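You operate a simulated robot arm through the tools that you are given. There is no shell and no other tool. Be economical: measure what you need, move in short steps, check, and stop when the job is done.

Carry out the task below with a simulated robot arm. There is one attempt and no reset: what you move stays moved.

TASK
Lay the blue patch on the panel on the mat and roll it down.
Fine: use the orange hand roller and put it back; then lay the green sand bag on the patch.

It is judged by the outcome, as a careful person would: the job done as asked, and still so three seconds after it is handed in. It fails if anything else is knocked over, pushed out of place, dropped, spilled or broken.

THE ROBOT
A 7-joint arm with a two-finger parallel gripper, fixed in place. Base frame: the origin is at the foot of the arm, x ahead of it, y to its left, z up. Lengths are in mm, angles in degrees, forces in N, time in s.
Its first joint turns from -66.0 to 66.0 degrees. Payload 2.4 kg.
Tool frame: the origin (TCP) lies between the finger pads and is the grasp point; the fingertips stand 30 mm ahead of it; z points along the fingers, y is the line along which they close. The gripper opens to 94 mm. The fingers are 28 mm wide and 10 mm thick; the gripper's body (50 by 96 mm) begins 55 mm behind the TCP.
Orientation is told as [roll, pitch, yaw] about the base's x, y, z axes, in that order, counted from this pose: with the fingers straight down and closing along the base's y, the tool's x points along the base's -x, its y along +y and its z along -z.

THE INTERFACE
- The arm moves only by the tool move_arm. Its argument "rows" is a list of rows, each a list of 3 entries, a list of its own where there are three numbers: the shift along the tool's x, y, z in units of 300 mm (1.0 is 300 mm), then the turn, a rotation vector about the tool's x, y, z in units of 45 degrees (1.0 is 45 degrees), then the finger opening in cm, from 0 to 9.4. In form: [[[dx, dy, dz], [wx, wy, wz], gripper], ...]. A call has 1 to 20 rows; each row is the pose to reach, as a shift and turn from the pose commanded when the call began, along the tool's axes at that moment. A call with a number of a shift or a turn outside -1 to 1 is refused whole. A row lasts 0.2 s, in which the tool goes at most 50 mm and 8.6 degrees; a call with a longer step from one row to the next is refused whole, and so is a gripper value outside its range. A pose out of reach is approached as far as the arm can. The call stops where the force on the tool passes 40 N (or 10 N more than at its start, if that is more) or the arm is blocked; 0.2 s more then pass. The fingers move at their own pace (about 153 mm/s each) and stop on an object; they squeeze with about 28 N. The grip force told is the motor's: it shows also when the fingers shut on nothing. Time passes only in rows, and 0.2 s behind the last, so rows that repeat a pose let the fingers close. It gives the time, the measured TCP pose, the force on the tool (base axes), the opening and the grip force at its end, in the units of the frame above (readings bear some noise).
- Cameras (640 x 400 px; columns grow to the right, rows downward): "scene" is fixed at [53.5, 488, 1446.5]; the picture's right is [-0.56, -0.83, 0.00], its down [-0.45, 0.30, -0.84] and it looks along [0.70, -0.47, -0.54] (base axes); focal length 337 px, centre (320, 200). "wrist" rides on the gripper at [-37, 0, -58] in the tool frame; the picture's right is [0.00, -1.00, 0.00], its down [0.97, 0.00, -0.24] and it looks along [0.24, 0.00, 0.97] (tool axes); focal length 218 px, centre (320, 200).
- snapshot(camera): a new picture of that camera. No time passes.
- probe_pixels(camera, pixels): for up to 12 pixels [column, row] of the newest picture of that camera ("zoom" is the newest enlarged one), the place [x, y, z] in the base frame of the surface seen there, good to about 3 mm. No time passes.
- inspect(camera, box): a new picture of the part [left, top, right, bottom] of that camera's present view, enlarged. No time passes.
- job_done(): hands the job in; it is judged then, once.

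Work in short steps. Measure before you move; look again where a grasp or a placing could have gone wrong, and mend it. You have 80 turns and 38 pictures in all, the two below and enlarged ones among them. Open the gripper and draw the arm clear of the work before you hand the job in, unless the task says otherwise; then end with one line.

The tools are called as a command line: name --argument value ..., lists and objects as JSON in quotes. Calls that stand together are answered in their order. move_arm: Moves the arm, as the interface text tells. Its arguments: {"type":"object","properties":{"rows":{"type":"array","items":{"type":"array"}}},"required":["rows"]} The other tools are called the same way: snapshot (camera) takes a picture; probe_pixels (camera, pixels) gives the place of the surface under pixels of a picture; inspect (camera, box) takes an enlarged picture of a part of a camera's view; job_done () hands the job in.

At the start:

```text
clock: 0.0
eef_pos: [356.6, 200.1, 1123.1]
tool_rot: [0.0, 0.0, 0.1]
contact_force: [0.6, -0.3, -1.0]
finger_gap: 93.9
gripper_force: 0.1
```

scene: 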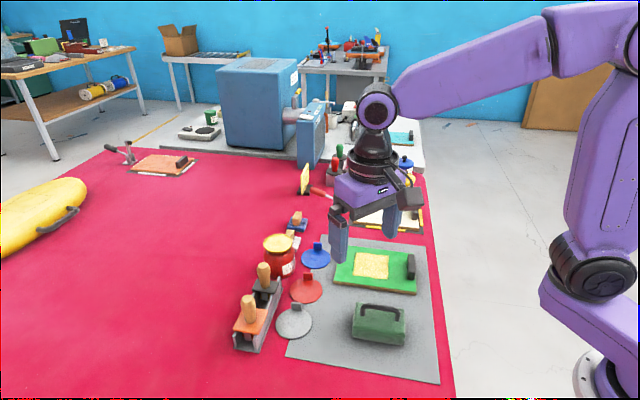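
wrist: 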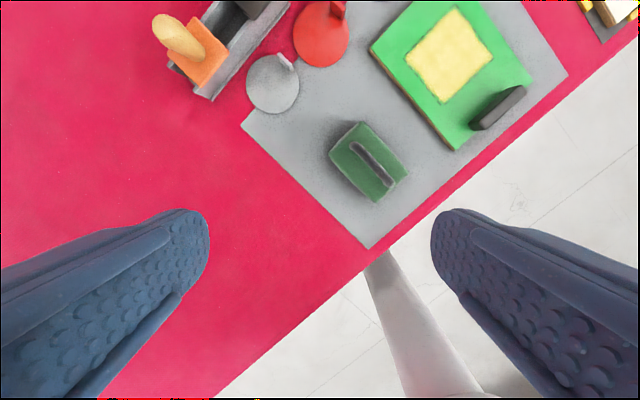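

I start by enlarging the work area around the mat (scene columns 220-450, rows 140-390).

inspect --camera "scene" --box '[220, 230, 450, 390]'

probe_pixels --camera "scene" --pixels '[[316, 256], [318, 246], [306, 290], [306, 279], [294, 322], [295, 307], [370, 265], [411, 265], [380, 310], [249, 305], [264, 270], [345, 370]]'

inspect --camera "scene" --box '[260, 120, 440, 240]'

```text
2.50 times, centred on (335, 310) of scene
```

zoom: 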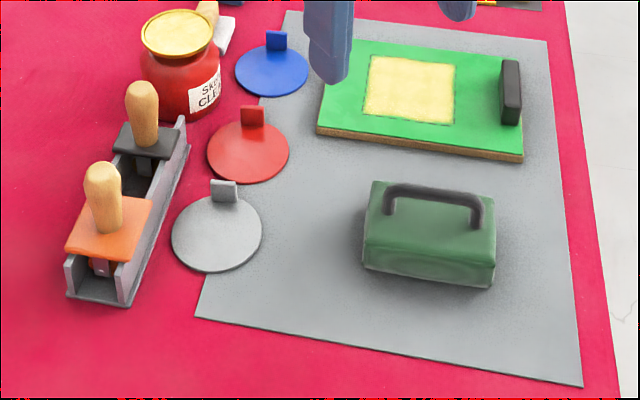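

```text
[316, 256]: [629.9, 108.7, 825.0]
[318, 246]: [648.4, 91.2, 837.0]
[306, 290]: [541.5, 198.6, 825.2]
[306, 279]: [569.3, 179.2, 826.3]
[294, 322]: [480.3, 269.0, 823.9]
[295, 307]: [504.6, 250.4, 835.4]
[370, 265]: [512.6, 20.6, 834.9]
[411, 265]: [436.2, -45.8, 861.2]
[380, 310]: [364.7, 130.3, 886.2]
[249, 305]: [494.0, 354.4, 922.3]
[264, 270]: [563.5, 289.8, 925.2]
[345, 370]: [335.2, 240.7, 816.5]
```

```text
3.33 times, centred on (350, 180) of scene
```

zoom: 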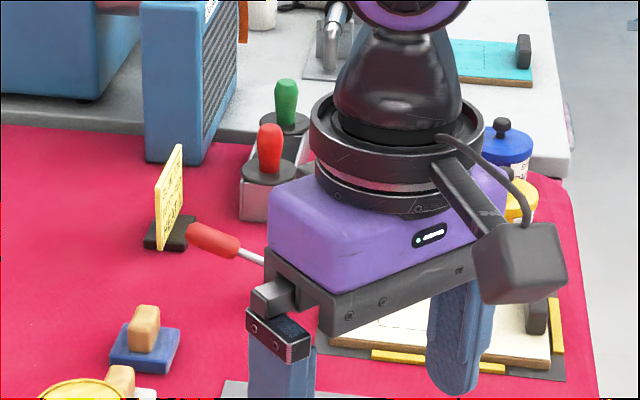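

The surface probes at z≈816 rather than 100, and both cameras agree with the TCP. I check the arm's foot and the yellow card near (305,180), since it may hold instructions.

inspect --camera "scene" --box '[285, 155, 345, 205]'

probe_pixels --camera "scene" --pixels '[[590, 375], [625, 390], [580, 385], [600, 290], [500, 370], [560, 350], [470, 200], [420, 330]]'

inspect --camera "wrist" --box '[140, 0, 460, 200]'

```text
8.00 times, centred on (315, 180) of scene
```

zoom: 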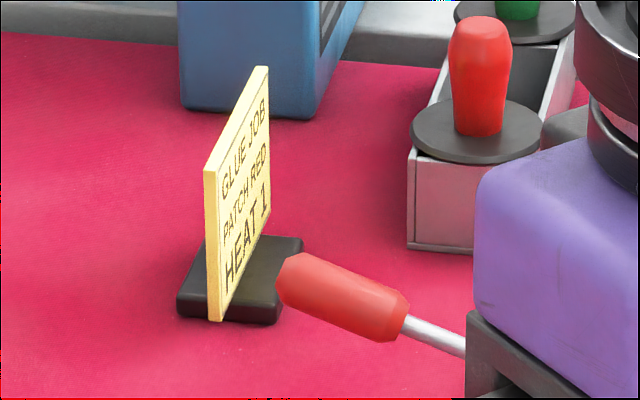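

```text
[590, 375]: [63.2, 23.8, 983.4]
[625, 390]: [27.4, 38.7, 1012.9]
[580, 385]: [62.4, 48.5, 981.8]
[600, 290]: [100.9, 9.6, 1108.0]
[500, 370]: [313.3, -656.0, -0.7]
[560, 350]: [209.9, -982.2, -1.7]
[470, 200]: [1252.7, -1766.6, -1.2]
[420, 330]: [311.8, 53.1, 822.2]
```

```text
2.00 times, centred on (300, 100) of wrist
```

zoom: 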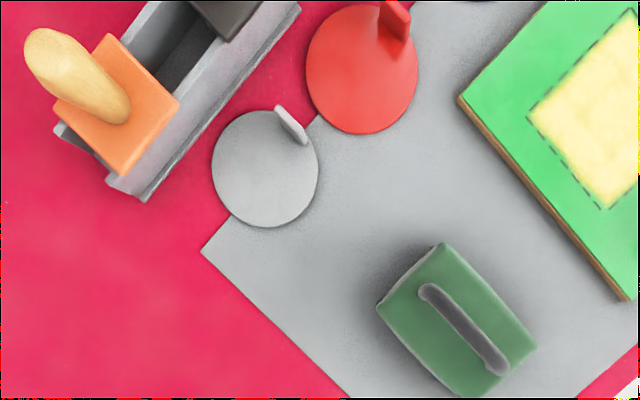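

The card concerns another job (red patch, heat). I go with the task's blue patch. I move high over the work area to look down on the blue patch, rack and panel, which also tests the reach.

move_arm --rows '[[[-0.11, -0.03, 0], [0, 0, 0], 9.4], [[-0.22, -0.06, 0], [0, 0, 0], 9.4], [[-0.33, -0.09, 0], [0, 0, 0], 9.4], [[-0.44, -0.12, 0], [0, 0, 0], 9.4], [[-0.55, -0.15, 0], [0, 0, 0], 9.4], [[-0.667, -0.18, 0], [0, 0, 0], 9.4]]'

snapshot --camera "wrist"

snapshot --camera "scene"

```text
clock: 1.4
eef_pos: [556.5, 145.2, 1122.0]
tool_rot: [0.0, -0.1, 0.0]
contact_force: [-0.4, 0.0, -0.9]
finger_gap: 94.0
gripper_force: 0.1
```

```text
31 pictures are left
```

wrist: 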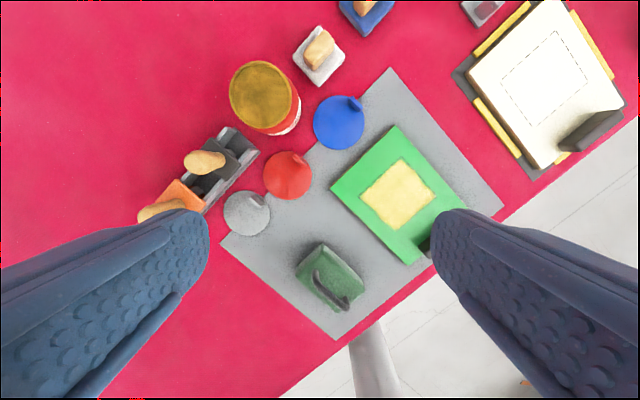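

```text
30 pictures are left
```

scene: 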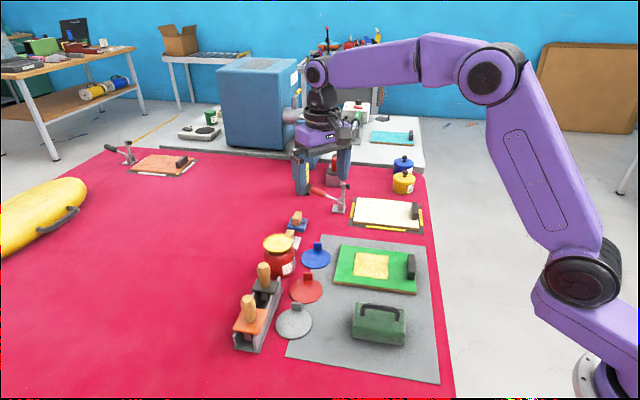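

The reach works. I now probe the patch, tab, panel, yellow area, rack and bag in this wrist picture.

probe_pixels --camera "wrist" --pixels '[[314, 122], [338, 148], [362, 126], [338, 122], [352, 99], [359, 107], [402, 160], [361, 191], [393, 228], [433, 200], [397, 194], [396, 127]]'

probe_pixels --camera "wrist" --pixels '[[332, 190], [408, 262], [318, 275], [348, 304], [333, 290], [298, 270], [323, 245], [364, 285], [332, 310], [180, 200], [230, 130], [256, 152]]'

inspect --camera "wrist" --box '[130, 90, 450, 290]'

```text
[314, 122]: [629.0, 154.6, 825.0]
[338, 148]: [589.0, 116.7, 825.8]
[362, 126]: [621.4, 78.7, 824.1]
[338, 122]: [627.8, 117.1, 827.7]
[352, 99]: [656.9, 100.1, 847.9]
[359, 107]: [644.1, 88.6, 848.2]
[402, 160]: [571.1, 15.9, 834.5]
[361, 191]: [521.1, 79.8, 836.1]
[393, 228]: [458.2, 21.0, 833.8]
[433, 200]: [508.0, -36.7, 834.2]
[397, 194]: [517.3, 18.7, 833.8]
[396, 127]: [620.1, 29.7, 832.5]
```

```text
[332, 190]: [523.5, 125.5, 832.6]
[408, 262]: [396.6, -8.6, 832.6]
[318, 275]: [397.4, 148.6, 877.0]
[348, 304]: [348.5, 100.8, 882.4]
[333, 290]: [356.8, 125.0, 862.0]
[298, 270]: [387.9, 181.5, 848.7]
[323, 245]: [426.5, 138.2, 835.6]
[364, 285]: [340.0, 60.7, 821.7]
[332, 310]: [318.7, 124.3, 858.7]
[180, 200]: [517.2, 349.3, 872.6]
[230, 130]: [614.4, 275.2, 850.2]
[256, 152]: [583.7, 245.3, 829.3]
```

```text
2.00 times, centred on (290, 190) of wrist
```

zoom: 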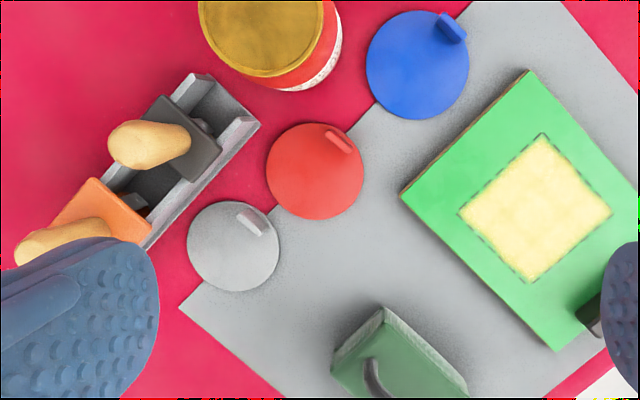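

I look closer at the roller rack and bag from the scene camera.

inspect --camera "scene" --box '[225, 255, 305, 360]'

probe_pixels --camera "zoom" --pixels '[[200, 175], [230, 230], [205, 200], [170, 272], [270, 272], [290, 205], [235, 285], [210, 340], [320, 150]]'

```text
3.81 times, centred on (265, 308) of scene
```

zoom: 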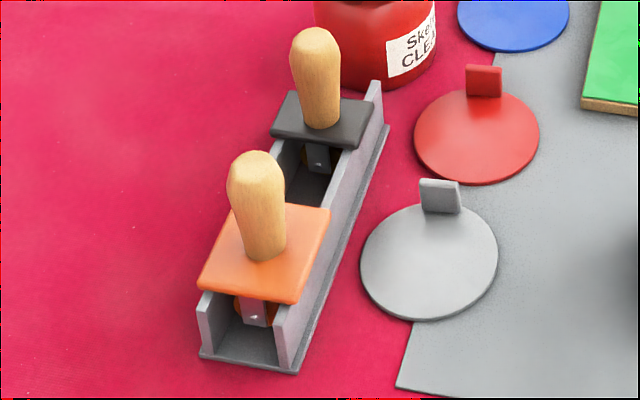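

```text
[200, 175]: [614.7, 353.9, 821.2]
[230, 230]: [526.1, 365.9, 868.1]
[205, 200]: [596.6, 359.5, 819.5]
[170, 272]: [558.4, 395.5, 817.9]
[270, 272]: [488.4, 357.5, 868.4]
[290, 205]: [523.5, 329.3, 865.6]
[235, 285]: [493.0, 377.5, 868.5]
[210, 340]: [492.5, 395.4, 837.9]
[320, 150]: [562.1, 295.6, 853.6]
```

The blue patch is centred near (627,117) with its tab at (650,94), running along about 45°. I go above the tab at z=960, yaw +45, with a modest opening.

move_arm --rows '[[[-0.045, -0.024, 0.077], [0, 0, -0.143], 6], [[-0.089, -0.049, 0.154], [0, 0, -0.286], 5], [[-0.134, -0.073, 0.231], [0, 0, -0.429], 4], [[-0.178, -0.097, 0.309], [0, 0, -0.571], 4], [[-0.223, -0.121, 0.386], [0, 0, -0.714], 4], [[-0.267, -0.146, 0.463], [0, 0, -0.857], 4], [[-0.312, -0.17, 0.54], [0, 0, -1.0], 4], [[-0.312, -0.17, 0.54], [0, 0, -1.0], 4]]'

snapshot --camera "wrist"

```text
clock: 3.2
eef_pos: [648.6, 94.4, 957.6]
tool_rot: [0.0, 0.1, 45.1]
contact_force: [-0.4, -0.5, 0.4]
finger_gap: 40.1
gripper_force: 0.0
```

```text
27 pictures are left
```

wrist: 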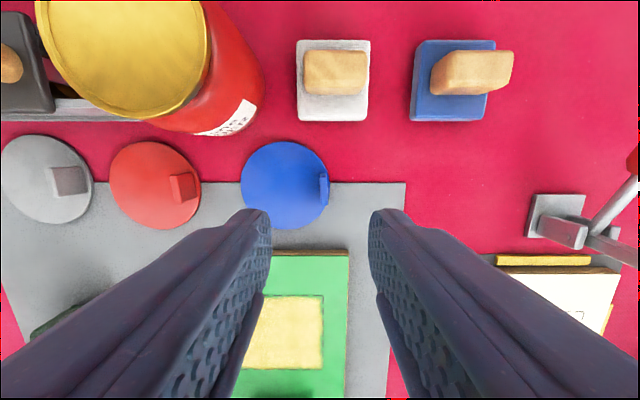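

The view is square with the mat; the tab shows at (324,188), lined up with the fingers. I probe it for exact centring.

probe_pixels --camera "wrist" --pixels '[[323, 174], [326, 182], [323, 188], [322, 200], [326, 203], [285, 185], [242, 185], [328, 185], [285, 229], [285, 142]]'

inspect --camera "wrist" --box '[230, 130, 390, 230]'

```text
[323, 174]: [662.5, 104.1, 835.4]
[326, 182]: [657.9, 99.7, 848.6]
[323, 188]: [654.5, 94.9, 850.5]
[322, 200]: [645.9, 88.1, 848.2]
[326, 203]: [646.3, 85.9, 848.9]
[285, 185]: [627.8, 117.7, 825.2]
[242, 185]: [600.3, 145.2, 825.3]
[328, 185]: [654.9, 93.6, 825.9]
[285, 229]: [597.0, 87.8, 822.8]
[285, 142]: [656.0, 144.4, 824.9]
```

```text
4.00 times, centred on (310, 180) of wrist
```

zoom: 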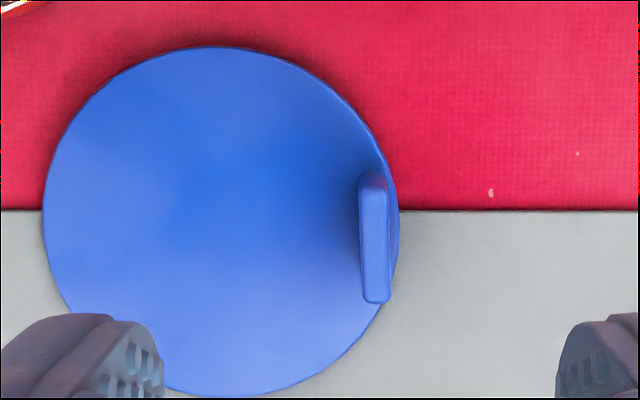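

Tab centre is about (653,95), top z≈849. I lower to TCP z=860 so the tips are just above the disc, then close.

move_arm --rows '[[[-0.012, -0.009, 0.1], [0, 0, 0], 4], [[-0.012, -0.009, 0.2], [0, 0, 0], 4], [[-0.012, -0.009, 0.28], [0, 0, 0], 4], [[-0.012, -0.009, 0.325], [0, 0, 0], 4], [[-0.012, -0.009, 0.325], [0, 0, 0], 4], [[-0.012, -0.009, 0.325], [0, 0, 0], 0], [[-0.012, -0.009, 0.325], [0, 0, 0], 0], [[-0.012, -0.009, 0.325], [0, 0, 0], 0]]'

snapshot --camera "wrist"

```text
clock: 5.0
eef_pos: [655.0, 95.3, 865.0]
tool_rot: [0.0, 0.1, 45.0]
contact_force: [-0.7, -0.4, -0.1]
finger_gap: 4.4
gripper_force: 28.2
```

```text
25 pictures are left
```

wrist: 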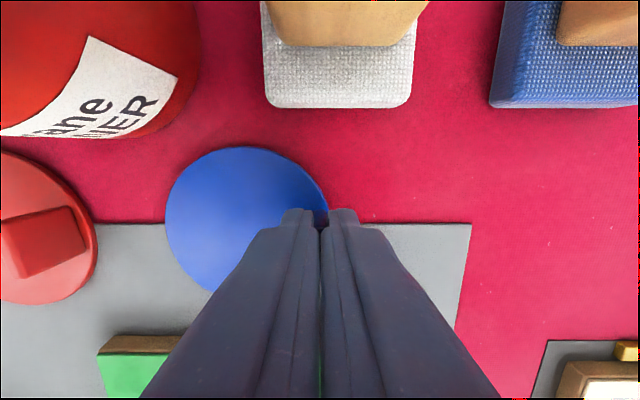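

The fingers hold the tab (gap 4.4 mm). I lift 70 mm and check.

move_arm --rows '[[[0, 0, -0.05], [0, 0, 0], 0], [[0, 0, -0.12], [0, 0, 0], 0], [[0, 0, -0.2], [0, 0, 0], 0], [[0, 0, -0.25], [0, 0, 0], 0], [[0, 0, -0.25], [0, 0, 0], 0]]'

snapshot --camera "wrist"

inspect --camera "scene" --box '[260, 180, 440, 300]'

```text
clock: 6.2
eef_pos: [656.0, 94.4, 939.5]
tool_rot: [0.0, 0.2, 45.0]
contact_force: [-0.3, -0.7, -0.5]
finger_gap: 4.6
gripper_force: 27.8
```

```text
24 pictures are left
```

wrist: 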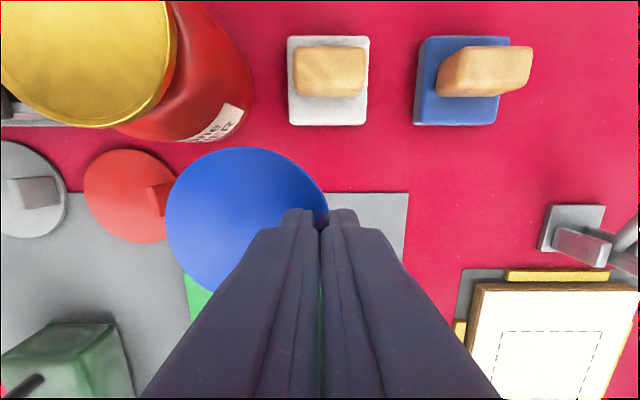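

```text
3.33 times, centred on (350, 240) of scene
```

zoom: 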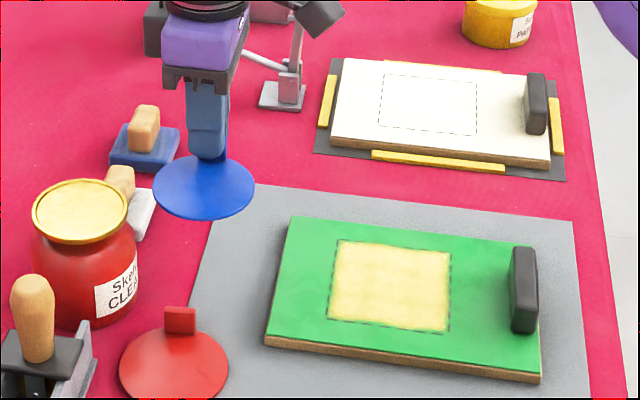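

The patch hangs level. I measure its centre relative to the TCP and refine the yellow square centre from the scene view.

probe_pixels --camera "wrist" --pixels '[[170, 215], [245, 150], [320, 185], [240, 210], [210, 285], [185, 170]]'

probe_pixels --camera "zoom" --pixels '[[338, 240], [330, 318], [449, 331], [450, 253], [390, 285], [291, 218], [265, 342], [540, 380], [510, 250], [510, 328]]'

```text
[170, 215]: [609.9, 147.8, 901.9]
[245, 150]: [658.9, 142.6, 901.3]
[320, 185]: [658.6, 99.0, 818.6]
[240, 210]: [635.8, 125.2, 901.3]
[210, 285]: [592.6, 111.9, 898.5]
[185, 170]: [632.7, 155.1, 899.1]
```

```text
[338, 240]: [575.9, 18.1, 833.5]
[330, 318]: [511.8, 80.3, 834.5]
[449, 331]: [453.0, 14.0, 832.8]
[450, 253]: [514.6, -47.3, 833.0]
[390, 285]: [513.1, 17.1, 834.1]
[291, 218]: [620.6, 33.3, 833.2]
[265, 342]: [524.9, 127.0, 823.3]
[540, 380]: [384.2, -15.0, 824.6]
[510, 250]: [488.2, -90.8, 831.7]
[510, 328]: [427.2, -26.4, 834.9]
```

Yellow centre ≈ (514.5,18); the disc centre sits (-26,+22) from the TCP. I carry it over to TCP (540.7,-3.9) at z≈920.

move_arm --rows '[[[0.1, 0.01, 0], [0, 0, 0], 0], [[0.2, 0.02, 0], [0, 0, 0], 0], [[0.3, 0.03, 0], [0, 0, 0], 0], [[0.4, 0.035, 0], [0, 0, 0], 0], [[0.47, 0.04, 0.03], [0, 0, 0], 0], [[0.503, 0.04, 0.06], [0, 0, 0], 0], [[0.503, 0.04, 0.06], [0, 0, 0], 0]]'

snapshot --camera "wrist"

inspect --camera "scene" --box '[320, 210, 440, 300]'

```text
clock: 7.8
eef_pos: [540.4, -2.5, 920.4]
tool_rot: [-0.1, 0.1, 45.0]
contact_force: [-0.1, -0.2, 0.3]
finger_gap: 4.2
gripper_force: 27.5
```

```text
22 pictures are left
```

wrist: 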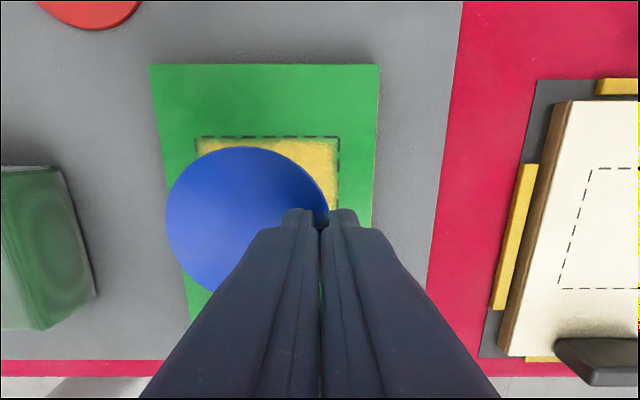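

```text
4.44 times, centred on (380, 255) of scene
```

zoom: 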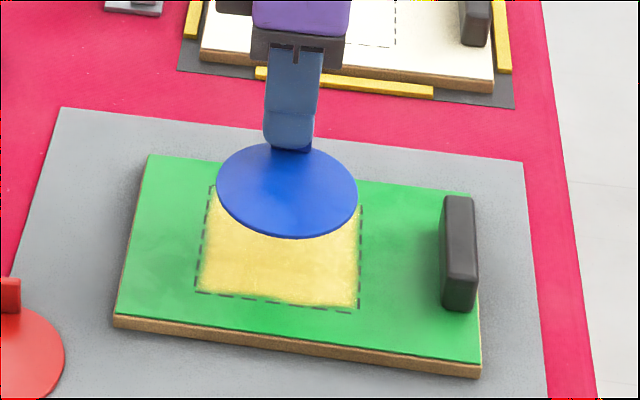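

I probe the dashed outline and disc rim in this view to verify the alignment before lowering.

probe_pixels --camera "wrist" --pixels '[[196, 137], [338, 136], [338, 195], [168, 220], [247, 150], [190, 275], [178, 180], [300, 170], [240, 220]]'

probe_pixels --camera "zoom" --pixels '[[196, 291], [357, 311], [361, 207], [208, 187], [218, 195], [355, 200], [285, 236]]'

```text
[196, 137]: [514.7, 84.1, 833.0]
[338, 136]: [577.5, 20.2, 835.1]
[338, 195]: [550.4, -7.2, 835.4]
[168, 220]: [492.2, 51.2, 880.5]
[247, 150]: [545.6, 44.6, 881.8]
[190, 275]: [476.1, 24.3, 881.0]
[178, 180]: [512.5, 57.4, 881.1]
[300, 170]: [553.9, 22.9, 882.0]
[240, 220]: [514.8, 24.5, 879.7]
```

```text
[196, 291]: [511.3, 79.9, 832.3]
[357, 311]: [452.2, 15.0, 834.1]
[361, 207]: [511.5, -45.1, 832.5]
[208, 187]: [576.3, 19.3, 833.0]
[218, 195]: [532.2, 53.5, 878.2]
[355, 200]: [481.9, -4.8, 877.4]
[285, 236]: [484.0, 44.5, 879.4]
```

Disc centre (515,19.5) against square centre (514,18.5): aligned. I lower to about z=881 and read the force.

move_arm --rows '[[[0.003, 0, 0.06], [0, 0, 0], 0], [[0.003, 0, 0.1], [0, 0, 0], 0], [[0.003, 0, 0.12], [0, 0, 0], 0], [[0.003, 0, 0.13], [0, 0, 0], 0], [[0.003, 0, 0.13], [0, 0, 0], 0]]'

```text
clock: 9.0
eef_pos: [538.8, -3.3, 881.0]
tool_rot: [0.0, 0.0, 45.0]
contact_force: [0.6, -0.2, -0.4]
finger_gap: 4.6
gripper_force: 28.2
```

No contact yet; I go on down in 1 mm steps.

move_arm --rows '[[[0, 0, 0.004], [0, 0, 0], 0], [[0, 0, 0.008], [0, 0, 0], 0], [[0, 0, 0.01], [0, 0, 0], 0], [[0, 0, 0.01], [0, 0, 0], 0]]'

```text
clock: 10.0
eef_pos: [538.4, -2.2, 878.0]
tool_rot: [0.0, 0.0, 45.0]
contact_force: [-0.3, 0.0, -0.6]
finger_gap: 4.8
gripper_force: 28.1
```

move_arm --rows '[[[0, 0, 0.003], [0, 0, 0], 0], [[0, 0, 0.006], [0, 0, 0], 0], [[0, 0, 0.008], [0, 0, 0], 0], [[0, 0, 0.008], [0, 0, 0], 0]]'

inspect --camera "scene" --box '[320, 210, 440, 300]'

```text
clock: 11.0
eef_pos: [538.1, -3.5, 876.4]
tool_rot: [0.0, -0.1, 45.0]
contact_force: [-3.5, 1.3, 15.8]
finger_gap: 4.6
gripper_force: 27.6
```

```text
4.44 times, centred on (380, 255) of scene
```

zoom: 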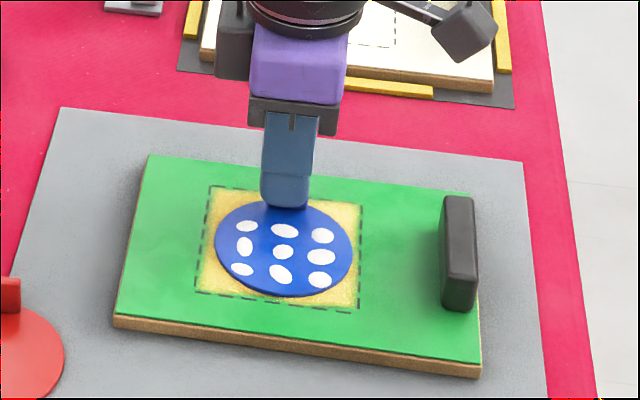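

Contact (16 N) and nine white bubbles now show on the patch; those must be rolled out. I release and rise.

move_arm --rows '[[[0, 0, -0.006], [0, 0, 0], 0], [[0, 0, -0.006], [0, 0, 0], 3], [[0, 0, -0.006], [0, 0, 0], 3], [[0, 0, -0.05], [0, 0, 0], 3], [[0, 0, -0.15], [0, 0, 0], 3], [[0, 0, -0.3], [0, 0, 0], 3], [[0, 0, -0.4], [0, 0, 0], 3], [[0, 0, -0.4], [0, 0, 0], 3]]'

snapshot --camera "wrist"

```text
clock: 12.8
eef_pos: [539.2, -3.7, 998.2]
tool_rot: [0.0, 0.0, 45.0]
contact_force: [-0.3, 1.0, 0.6]
finger_gap: 30.0
gripper_force: 0.0
```

```text
19 pictures are left
```

wrist: 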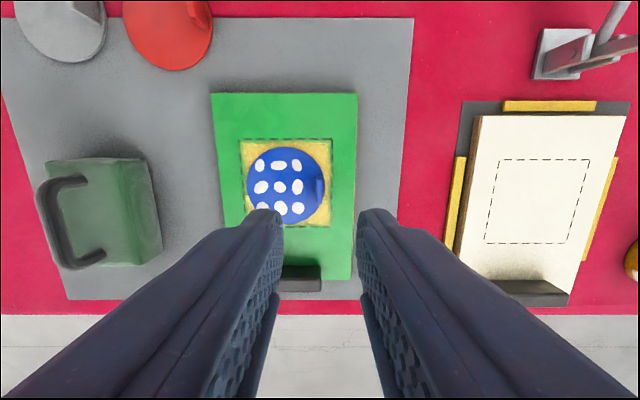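

Patch is well placed: bubbles lie in a 3×3 grid. Next I go above the orange roller's handle, near (509,355), staying high.

move_arm --rows '[[[-0.08, 0.092, -0.107], [0, 0, 0], 3], [[-0.17, 0.2, -0.107], [0, 0, 0], 4], [[-0.26, 0.305, -0.107], [0, 0, 0], 6], [[-0.35, 0.41, -0.107], [0, 0, 0], 6], [[-0.44, 0.52, -0.107], [0, 0, 0], 6], [[-0.53, 0.625, -0.107], [0, 0, 0], 6], [[-0.62, 0.73, -0.107], [0, 0, 0], 6], [[-0.71, 0.84, -0.107], [0, 0, 0], 6], [[-0.775, 0.916, -0.107], [0, 0, 0], 6], [[-0.775, 0.916, -0.107], [0, 0, 0], 6]]'

snapshot --camera "wrist"

```text
clock: 15.0
eef_pos: [508.8, 358.0, 1026.6]
tool_rot: [0.1, -0.1, 45.1]
contact_force: [-0.4, 0.3, 0.4]
finger_gap: 60.1
gripper_force: 0.1
```

```text
18 pictures are left
```

wrist: 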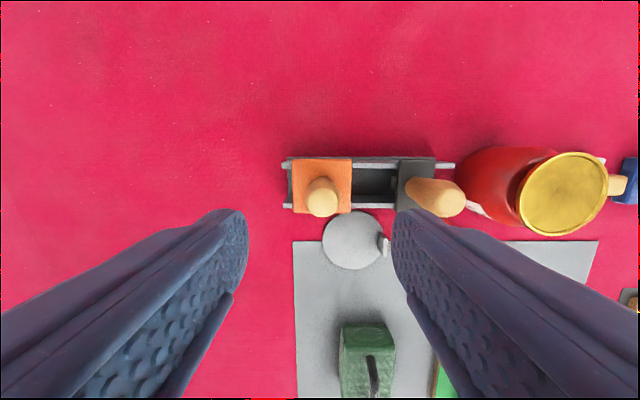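

The rack is square with the tool; the orange handle is at about (322,197). I probe the plate corners and handle.

probe_pixels --camera "wrist" --pixels '[[293, 160], [350, 160], [350, 212], [294, 212], [322, 203], [308, 198], [337, 198], [322, 215], [322, 190], [430, 195], [402, 165], [285, 206]]'

inspect --camera "wrist" --box '[270, 140, 470, 265]'

```text
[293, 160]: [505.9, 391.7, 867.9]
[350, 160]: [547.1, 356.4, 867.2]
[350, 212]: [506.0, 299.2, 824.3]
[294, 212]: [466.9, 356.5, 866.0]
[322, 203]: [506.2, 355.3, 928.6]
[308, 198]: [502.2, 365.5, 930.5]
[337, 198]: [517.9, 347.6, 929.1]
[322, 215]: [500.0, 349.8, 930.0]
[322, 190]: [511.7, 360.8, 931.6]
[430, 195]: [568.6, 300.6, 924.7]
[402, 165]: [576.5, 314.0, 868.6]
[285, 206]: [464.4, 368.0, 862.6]
```

```text
3.20 times, centred on (370, 202) of wrist
```

zoom: 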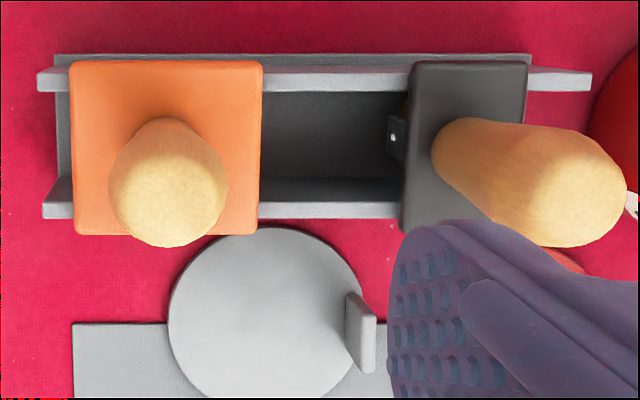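

Handle centre (507.5,356.3), top z 930, plate z 868. I lower to TCP z=906 and grip.

move_arm --rows '[[[0.007, -0.001, 0.12], [0, 0, 0], 6], [[0.007, -0.001, 0.25], [0, 0, 0], 6], [[0.007, -0.001, 0.35], [0, 0, 0], 6], [[0.007, -0.001, 0.405], [0, 0, 0], 6], [[0.007, -0.001, 0.405], [0, 0, 0], 6], [[0.007, -0.001, 0.405], [0, 0, 0], 0], [[0.007, -0.001, 0.405], [0, 0, 0], 0], [[0.007, -0.001, 0.405], [0, 0, 0], 0]]'

```text
clock: 16.8
eef_pos: [508.0, 354.4, 906.6]
tool_rot: [-0.1, -0.1, 45.0]
contact_force: [0.4, 0.1, 0.0]
finger_gap: 28.5
gripper_force: 27.7
```

Gripped (28.5 mm), grasp pose (508,354.4,906.6). I lift straight up 100 mm and look.

move_arm --rows '[[[0, 0, -0.03], [0, 0, 0], 0], [[0, 0, -0.1], [0, 0, 0], 0], [[0, 0, -0.2], [0, 0, 0], 0], [[0, 0, -0.3], [0, 0, 0], 0], [[0, 0, -0.36], [0, 0, 0], 0], [[0, 0, -0.36], [0, 0, 0], 0]]'

inspect --camera "scene" --box '[205, 200, 325, 360]'

```text
clock: 18.2
eef_pos: [508.2, 354.8, 1014.2]
tool_rot: [0.0, 0.0, 45.0]
contact_force: [0.2, -0.5, -2.3]
finger_gap: 28.9
gripper_force: 28.1
```

```text
2.50 times, centred on (265, 280) of scene
```

zoom: 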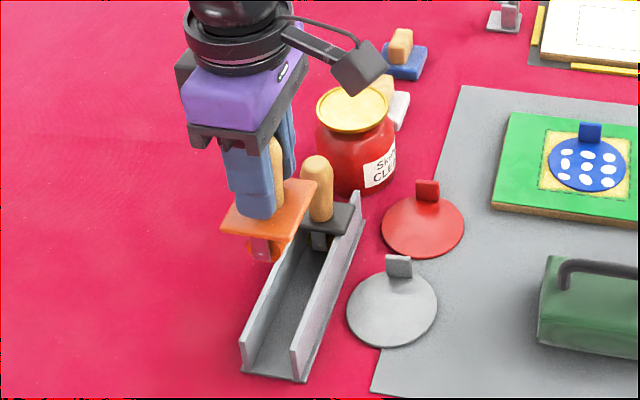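

The roller is out cleanly; I probe its wheel's lowest point against the plate to get its depth.

probe_pixels --camera "zoom" --pixels '[[262, 252], [262, 257], [265, 260], [250, 248], [275, 250], [262, 238], [262, 231], [230, 228], [285, 236], [318, 190]]'

```text
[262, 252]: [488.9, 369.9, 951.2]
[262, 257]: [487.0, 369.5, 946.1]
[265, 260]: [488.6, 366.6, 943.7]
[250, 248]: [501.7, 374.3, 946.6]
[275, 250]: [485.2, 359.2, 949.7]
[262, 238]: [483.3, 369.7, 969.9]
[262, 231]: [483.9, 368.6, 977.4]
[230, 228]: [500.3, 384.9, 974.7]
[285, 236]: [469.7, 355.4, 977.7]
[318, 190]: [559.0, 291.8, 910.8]
```

Wheel bottom is ~74 mm below the TCP, so contact is expected near TCP z≈912. I carry the roller at height to over the patch edge.

move_arm --rows '[[[0.06, -0.052, 0], [0, 0, 0], 0], [[0.15, -0.13, 0], [0, 0, 0], 0], [[0.25, -0.217, 0], [0, 0, 0], 0], [[0.35, -0.304, 0], [0, 0, 0], 0], [[0.45, -0.391, 0], [0, 0, 0], 0], [[0.55, -0.478, 0], [0, 0, 0], 0], [[0.65, -0.565, 0], [0, 0, 0], 0], [[0.75, -0.652, 0], [0, 0, 0], 0], [[0.83, -0.722, 0], [0, 0, 0], 0], [[0.874, -0.76, 0], [0, 0, 0], 0], [[0.874, -0.76, 0.1], [0, 0, 0], 0], [[0.874, -0.76, 0.2], [0, 0, 0], 0], [[0.874, -0.76, 0.29], [0, 0, 0], 0], [[0.874, -0.76, 0.29], [0, 0, 0], 0]]'

inspect --camera "scene" --box '[320, 200, 440, 300]'

```text
clock: 21.2
eef_pos: [482.9, 7.6, 925.9]
tool_rot: [0.0, 0.0, 45.0]
contact_force: [0.6, -0.1, -1.2]
finger_gap: 28.4
gripper_force: 27.4
```

```text
4.00 times, centred on (380, 250) of scene
```

zoom: 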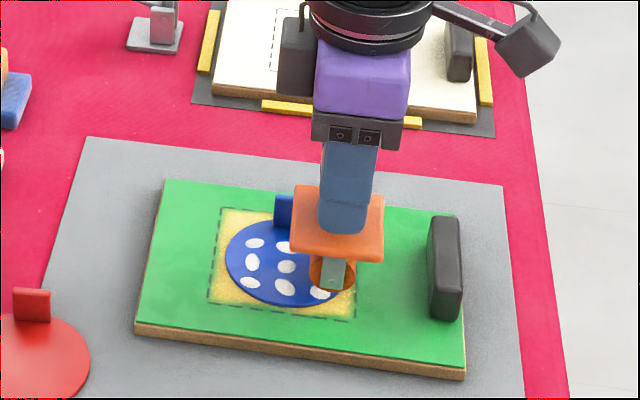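

The wheel hangs just above the patch's edge. I lower gently until force builds.

move_arm --rows '[[[0, 0, 0.015], [0, 0, 0], 0], [[0, 0, 0.03], [0, 0, 0], 0], [[0, 0, 0.037], [0, 0, 0], 0], [[0, 0, 0.041], [0, 0, 0], 0], [[0, 0, 0.041], [0, 0, 0], 0]]'

```text
clock: 22.4
eef_pos: [484.3, 8.1, 916.2]
tool_rot: [-0.1, -0.1, 45.0]
contact_force: [-1.7, 1.5, 22.7]
finger_gap: 28.9
gripper_force: 28.3
```

22.7 N on the patch: a good pressing force. I roll slowly forward 64 mm along the tool's -x and back.

move_arm --rows '[[[-0.03, 0, 0], [0, 0, 0], 0], [[-0.06, 0, 0], [0, 0, 0], 0], [[-0.09, 0, 0], [0, 0, 0], 0], [[-0.12, 0, 0], [0, 0, 0], 0], [[-0.15, 0, 0], [0, 0, 0], 0], [[-0.18, 0, 0], [0, 0, 0], 0], [[-0.207, 0, 0], [0, 0, 0], 0], [[-0.207, 0, 0], [0, 0, 0], 0]]'

inspect --camera "scene" --box '[320, 200, 440, 300]'

```text
clock: 24.2
eef_pos: [526.8, 51.3, 914.5]
tool_rot: [0.0, 0.0, 45.1]
contact_force: [0.6, 0.2, 7.7]
finger_gap: 28.8
gripper_force: 28.2
```

```text
4.00 times, centred on (380, 250) of scene
```

zoom: 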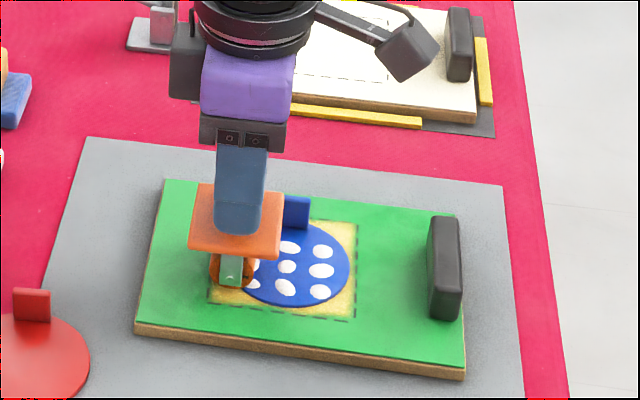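

Bubbles still show and force fell to 7.7 N here. I press 1.2 mm further and roll back to the middle, reading the force.

move_arm --rows '[[[0.01, 0, 0.004], [0, 0, 0], 0], [[0.03, 0, 0.004], [0, 0, 0], 0], [[0.05, 0, 0.004], [0, 0, 0], 0], [[0.07, 0, 0.004], [0, 0, 0], 0], [[0.09, 0, 0.004], [0, 0, 0], 0], [[0.107, 0, 0.004], [0, 0, 0], 0]]'

inspect --camera "scene" --box '[320, 200, 440, 300]'

```text
clock: 25.6
eef_pos: [503.8, 28.9, 914.2]
tool_rot: [0.0, 0.0, 45.0]
contact_force: [0.2, 1.2, 21.4]
finger_gap: 28.6
gripper_force: 27.5
```

```text
4.00 times, centred on (380, 250) of scene
```

zoom: 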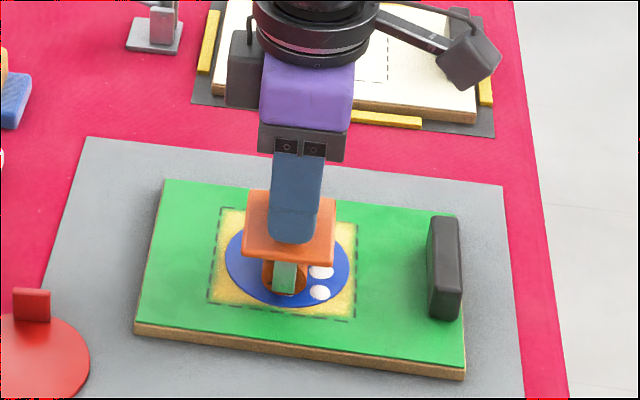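

The left-hand bubbles are gone where force was ~20 N. I continue back to the other edge, then shift to u=+1 (tool y −15 mm) and roll over again.

move_arm --rows '[[[0.02, 0, 0.001], [0, 0, 0], 0], [[0.04, 0, 0.001], [0, 0, 0], 0], [[0.06, 0, 0.001], [0, 0, 0], 0], [[0.08, 0, 0.001], [0, 0, 0], 0], [[0.095, 0, 0.001], [0, 0, 0], 0], [[0.095, 0, 0.0], [0, 0, 0], 0]]'

inspect --camera "scene" --box '[320, 200, 440, 300]'

```text
clock: 27.0
eef_pos: [483.1, 9.1, 913.8]
tool_rot: [0.0, 0.0, 45.0]
contact_force: [0.3, 0.6, 3.5]
finger_gap: 28.8
gripper_force: 28.3
```

```text
4.00 times, centred on (380, 250) of scene
```

zoom: 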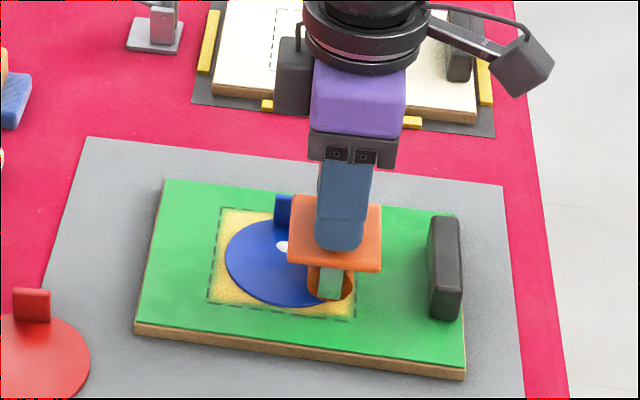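

Only one bubble remains visible, near the tab. I lift slightly, shift 16 mm toward the tab (u≈+1), press and roll forward.

move_arm --rows '[[[0, 0, -0.03], [0, 0, 0], 0], [[-0.005, -0.03, -0.03], [0, 0, 0], 0], [[-0.01, -0.054, -0.03], [0, 0, 0], 0], [[-0.01, -0.054, -0.01], [0, 0, 0], 0], [[-0.01, -0.054, 0.002], [0, 0, 0], 0], [[-0.02, -0.054, 0.003], [0, 0, 0], 0], [[-0.04, -0.054, 0.003], [0, 0, 0], 0], [[-0.06, -0.054, 0.003], [0, 0, 0], 0], [[-0.08, -0.054, 0.003], [0, 0, 0], 0], [[-0.1, -0.054, 0.003], [0, 0, 0], 0]]'

```text
clock: 29.2
eef_pos: [517.8, 17.3, 913.5]
tool_rot: [0.0, 0.0, 45.0]
contact_force: [0.4, -1.2, 1.4]
finger_gap: 28.7
gripper_force: 27.6
```

Force is only 1.4 N; I press deeper in steps and then roll both ways.

move_arm --rows '[[[0, 0, 0.003], [0, 0, 0], 0], [[0, 0, 0.005], [0, 0, 0], 0], [[0, 0, 0.005], [0, 0, 0], 0]]'

```text
clock: 30.0
eef_pos: [518.2, 18.1, 912.7]
tool_rot: [-0.1, 0.0, 45.0]
contact_force: [-1.0, 0.2, 15.6]
finger_gap: 28.5
gripper_force: 28.4
```

move_arm --rows '[[[-0.02, 0, 0.002], [0, 0, 0], 0], [[-0.04, 0, 0.002], [0, 0, 0], 0], [[-0.06, 0, 0.002], [0, 0, 0], 0], [[-0.08, 0, 0.002], [0, 0, 0], 0], [[-0.095, 0, 0.002], [0, 0, 0], 0], [[-0.075, 0, 0.002], [0, 0, 0], 0], [[-0.05, 0, 0.002], [0, 0, 0], 0], [[-0.025, 0, 0.002], [0, 0, 0], 0], [[0, 0, 0.002], [0, 0, 0], 0], [[0.025, 0, 0.002], [0, 0, 0], 0], [[0.05, 0, 0.002], [0, 0, 0], 0], [[0.075, 0, 0.002], [0, 0, 0], 0], [[0.095, 0, 0.002], [0, 0, 0], 0]]'

inspect --camera "scene" --box '[320, 200, 440, 300]'

```text
clock: 32.8
eef_pos: [497.4, -2.1, 909.6]
tool_rot: [0.0, -0.1, 45.1]
contact_force: [-1.0, -0.3, 17.2]
finger_gap: 28.3
gripper_force: 28.5
```

```text
4.00 times, centred on (380, 250) of scene
```

zoom: 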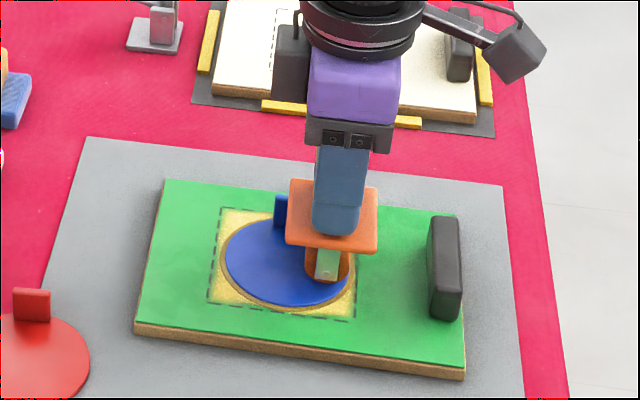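

All visible bubbles are gone and a glue rim has formed. I lift the roller and check the patch.

move_arm --rows '[[[0, 0, -0.05], [0, 0, 0], 0], [[0, 0, -0.15], [0, 0, 0], 0], [[0, 0, -0.25], [0, 0, 0], 0], [[0, 0, -0.36], [0, 0, 0], 0], [[-0.1, 0.1, -0.36], [0, 0, 0], 0], [[-0.2, 0.2, -0.36], [0, 0, 0], 0], [[-0.2, 0.2, -0.36], [0, 0, 0], 0]]'

inspect --camera "scene" --box '[220, 180, 440, 330]'

```text
clock: 34.4
eef_pos: [497.8, 82.5, 1019.8]
tool_rot: [0.0, 0.1, 44.9]
contact_force: [-0.2, 0.3, -1.5]
finger_gap: 28.2
gripper_force: 28.1
```

```text
2.67 times, centred on (330, 255) of scene
```

zoom: 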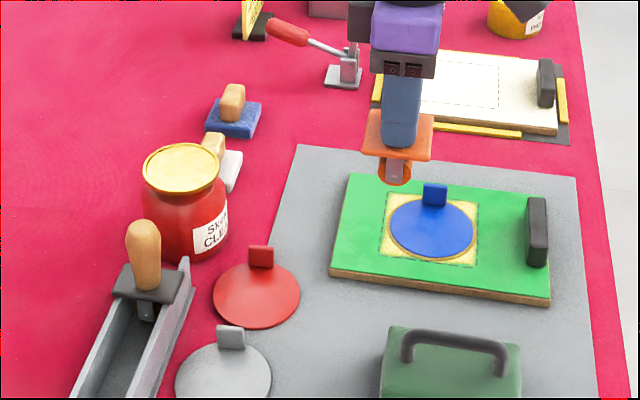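

Patch fully rolled, no bubbles. I carry the roller back over its rack slot (508,354.6) at height.

move_arm --rows '[[[-0.07, 0.065, 0], [0, 0, 0], 0], [[-0.16, 0.148, 0], [0, 0, 0], 0], [[-0.26, 0.241, 0], [0, 0, 0], 0], [[-0.36, 0.333, 0], [0, 0, 0], 0], [[-0.46, 0.426, 0], [0, 0, 0], 0], [[-0.56, 0.519, 0], [0, 0, 0], 0], [[-0.64, 0.593, 0], [0, 0, 0], 0], [[-0.666, 0.617, 0], [0, 0, 0], 0], [[-0.666, 0.617, 0.06], [0, 0, 0], 0], [[-0.666, 0.617, 0.12], [0, 0, 0], 0], [[-0.666, 0.617, 0.12], [0, 0, 0], 0]]'

inspect --camera "scene" --box '[205, 220, 325, 360]'

snapshot --camera "wrist"

```text
clock: 36.8
eef_pos: [508.8, 354.7, 982.1]
tool_rot: [0.0, 0.0, 45.1]
contact_force: [-0.2, -0.1, -1.5]
finger_gap: 28.5
gripper_force: 27.9
```

```text
2.86 times, centred on (265, 290) of scene
```

zoom: 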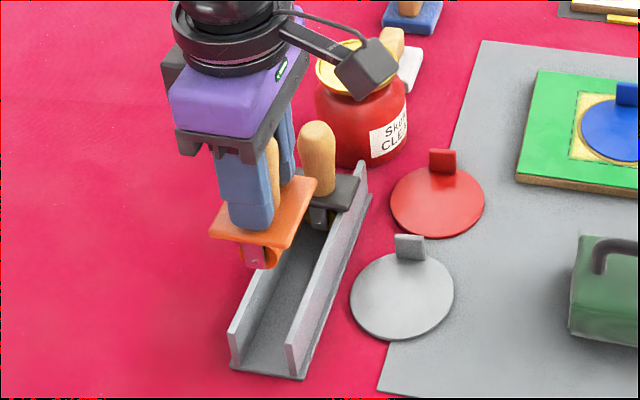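

```text
8 pictures are left
```

wrist: 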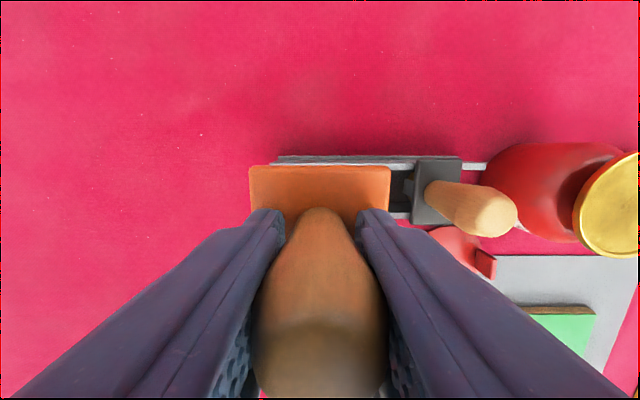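

Plate is level and square to the rack. I lower slowly into the slot.

move_arm --rows '[[[0, 0, 0.05], [0, 0, 0], 0], [[0, 0, 0.1], [0, 0, 0], 0], [[0, 0, 0.14], [0, 0, 0], 0], [[0, 0, 0.18], [0, 0, 0], 0], [[0, 0, 0.21], [0, 0, 0], 0], [[0, 0, 0.23], [0, 0, 0], 0], [[0, 0, 0.24], [0, 0, 0], 0], [[0, 0, 0.24], [0, 0, 0], 0]]'

```text
clock: 38.6
eef_pos: [506.4, 354.9, 912.3]
tool_rot: [0.0, 0.0, 45.0]
contact_force: [-0.2, -0.4, -2.5]
finger_gap: 28.5
gripper_force: 28.2
```

move_arm --rows '[[[0, 0, 0.007], [0, 0, 0], 0], [[0, 0, 0.014], [0, 0, 0], 0], [[0, 0, 0.02], [0, 0, 0], 0], [[0, 0, 0.02], [0, 0, 0], 0]]'

```text
clock: 39.6
eef_pos: [507.0, 354.6, 904.6]
tool_rot: [0.0, -0.1, 45.0]
contact_force: [-0.1, -0.6, -1.3]
finger_gap: 28.8
gripper_force: 28.1
```

No contact yet (the roller slid a few mm up in the hand); I continue down gently.

move_arm --rows '[[[0, 0, 0.004], [0, 0, 0], 0], [[0, 0, 0.008], [0, 0, 0], 0], [[0, 0, 0.01], [0, 0, 0], 0], [[0, 0, 0.01], [0, 0, 0], 0]]'

```text
clock: 40.6
eef_pos: [507.2, 354.1, 902.6]
tool_rot: [0.0, 0.0, 45.1]
contact_force: [0.3, -0.4, -1.7]
finger_gap: 28.9
gripper_force: 28.2
```

move_arm --rows '[[[0, 0, 0.004], [0, 0, 0], 0], [[0, 0, 0.008], [0, 0, 0], 0], [[0, 0, 0.01], [0, 0, 0], 0], [[0, 0, 0.01], [0, 0, 0], 0]]'

inspect --camera "scene" --box '[215, 260, 315, 360]'

```text
clock: 41.6
eef_pos: [507.0, 355.1, 901.3]
tool_rot: [0.0, -0.1, 45.0]
contact_force: [-3.1, 0.1, 12.7]
finger_gap: 28.5
gripper_force: 28.5
```

```text
4.00 times, centred on (265, 310) of scene
```

zoom: 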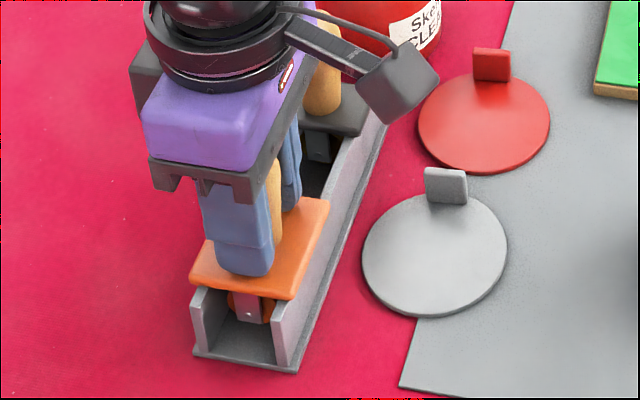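

The plate is seated on the rack walls. I ease off, open to 60 mm and rise.

move_arm --rows '[[[0, 0, -0.006], [0, 0, 0], 0], [[0, 0, -0.006], [0, 0, 0], 6], [[0, 0, -0.006], [0, 0, 0], 6], [[0, 0, -0.006], [0, 0, 0], 6], [[0, 0, -0.1], [0, 0, 0], 6], [[0, 0, -0.22], [0, 0, 0], 6], [[0, 0, -0.36], [0, 0, 0], 6], [[0, 0, -0.42], [0, 0, 0], 6], [[0, 0, -0.42], [0, 0, 0], 6]]'

```text
clock: 43.6
eef_pos: [506.2, 351.7, 1025.1]
tool_rot: [0.1, -0.1, 44.9]
contact_force: [0.1, -0.5, -0.6]
finger_gap: 60.1
gripper_force: 0.1
```

Roller released. Now I go above the green bag's handle, near (367,127), same yaw since its bar runs along the tool's x.

move_arm --rows '[[[0.1, -0.024, 0], [0, 0, 0], 6], [[0.23, -0.054, 0], [0, 0, 0], 5], [[0.36, -0.085, 0], [0, 0, 0], 5], [[0.49, -0.116, 0], [0, 0, 0], 5], [[0.62, -0.147, 0], [0, 0, 0], 5], [[0.75, -0.177, 0], [0, 0, 0], 5], [[0.858, -0.203, 0], [0, 0, 0], 5], [[0.858, -0.203, 0], [0, 0, 0], 5]]'

snapshot --camera "wrist"

```text
clock: 45.4
eef_pos: [369.0, 127.8, 1024.9]
tool_rot: [0.1, 0.0, 44.9]
contact_force: [0.4, 0.0, 0.3]
finger_gap: 50.2
gripper_force: 0.1
```

```text
6 pictures are left
```

wrist: 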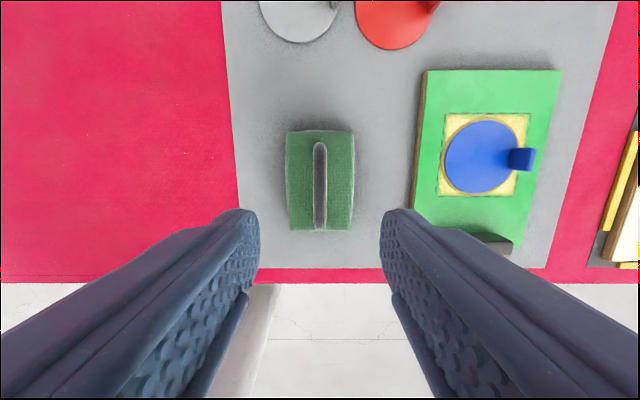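

The bar is at column 320, rows 142–229, aligned with the tool. I probe bar, bag edges and the patch.

probe_pixels --camera "wrist" --pixels '[[320, 150], [320, 185], [320, 220], [288, 134], [352, 134], [352, 228], [288, 228], [300, 185], [340, 185], [446, 158], [480, 192], [480, 122]]'

probe_pixels --camera "wrist" --pixels '[[480, 158], [511, 153], [511, 166], [513, 158], [528, 152], [530, 160], [443, 115], [527, 117], [440, 193], [515, 193], [475, 240], [505, 245]]'

```text
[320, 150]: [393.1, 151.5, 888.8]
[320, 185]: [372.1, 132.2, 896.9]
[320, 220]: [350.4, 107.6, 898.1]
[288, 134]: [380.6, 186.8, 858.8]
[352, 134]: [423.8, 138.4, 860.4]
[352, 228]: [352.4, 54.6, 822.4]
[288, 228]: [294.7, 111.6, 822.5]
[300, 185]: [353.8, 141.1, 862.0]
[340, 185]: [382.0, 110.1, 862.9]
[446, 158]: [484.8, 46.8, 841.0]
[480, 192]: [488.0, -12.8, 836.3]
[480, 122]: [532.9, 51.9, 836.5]
```

```text
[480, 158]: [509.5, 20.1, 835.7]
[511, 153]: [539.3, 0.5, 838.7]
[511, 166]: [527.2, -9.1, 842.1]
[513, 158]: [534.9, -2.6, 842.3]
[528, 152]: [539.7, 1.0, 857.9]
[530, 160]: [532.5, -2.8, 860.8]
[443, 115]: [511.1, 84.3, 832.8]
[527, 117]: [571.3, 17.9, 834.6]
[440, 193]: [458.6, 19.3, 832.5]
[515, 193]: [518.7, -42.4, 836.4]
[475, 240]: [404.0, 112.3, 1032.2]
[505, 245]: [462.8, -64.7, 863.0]
```

Bag top z≈862, bar top ≈897, centre ≈ (369.5,128.7), right under the tool. I lower to TCP z≈898 and grip the bar.

move_arm --rows '[[[-0.003, 0, 0.14], [0, 0, 0], 5], [[-0.003, 0, 0.27], [0, 0, 0], 5], [[-0.003, 0, 0.37], [0, 0, 0], 5], [[-0.003, 0, 0.423], [0, 0, 0], 5], [[-0.003, 0, 0.423], [0, 0, 0], 5], [[-0.003, 0, 0.423], [0, 0, 0], 0], [[-0.003, 0, 0.423], [0, 0, 0], 0], [[-0.003, 0, 0.423], [0, 0, 0], 0]]'

```text
clock: 47.2
eef_pos: [369.0, 131.1, 898.3]
tool_rot: [0.1, 0.0, 44.9]
contact_force: [2.4, -3.7, 1.7]
finger_gap: 11.6
gripper_force: 28.1
```

The bar is gripped (11.6 mm). I lift 80 mm slowly.

move_arm --rows '[[[0, 0, -0.01], [0, 0, 0], 0], [[0, 0, -0.04], [0, 0, 0], 0], [[0, 0, -0.09], [0, 0, 0], 0], [[0, 0, -0.15], [0, 0, 0], 0], [[0, 0, -0.22], [0, 0, 0], 0], [[0, 0, -0.27], [0, 0, 0], 0], [[0, 0, -0.27], [0, 0, 0], 0]]'

inspect --camera "scene" --box '[270, 180, 450, 340]'

```text
clock: 48.8
eef_pos: [369.3, 130.9, 978.9]
tool_rot: [0.0, 0.0, 45.0]
contact_force: [0.0, 0.3, -4.9]
finger_gap: 11.7
gripper_force: 28.4
```

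```text
2.50 times, centred on (360, 260) of scene
```

zoom: 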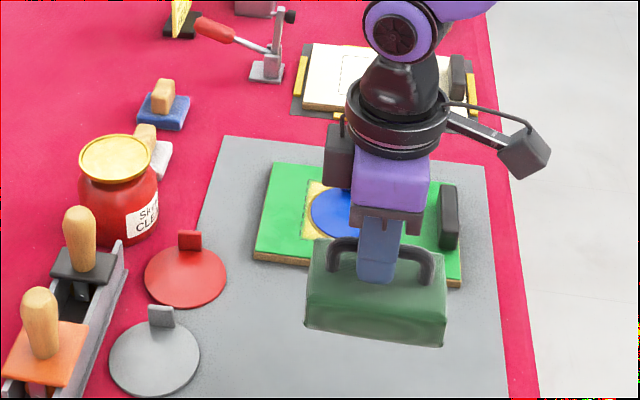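

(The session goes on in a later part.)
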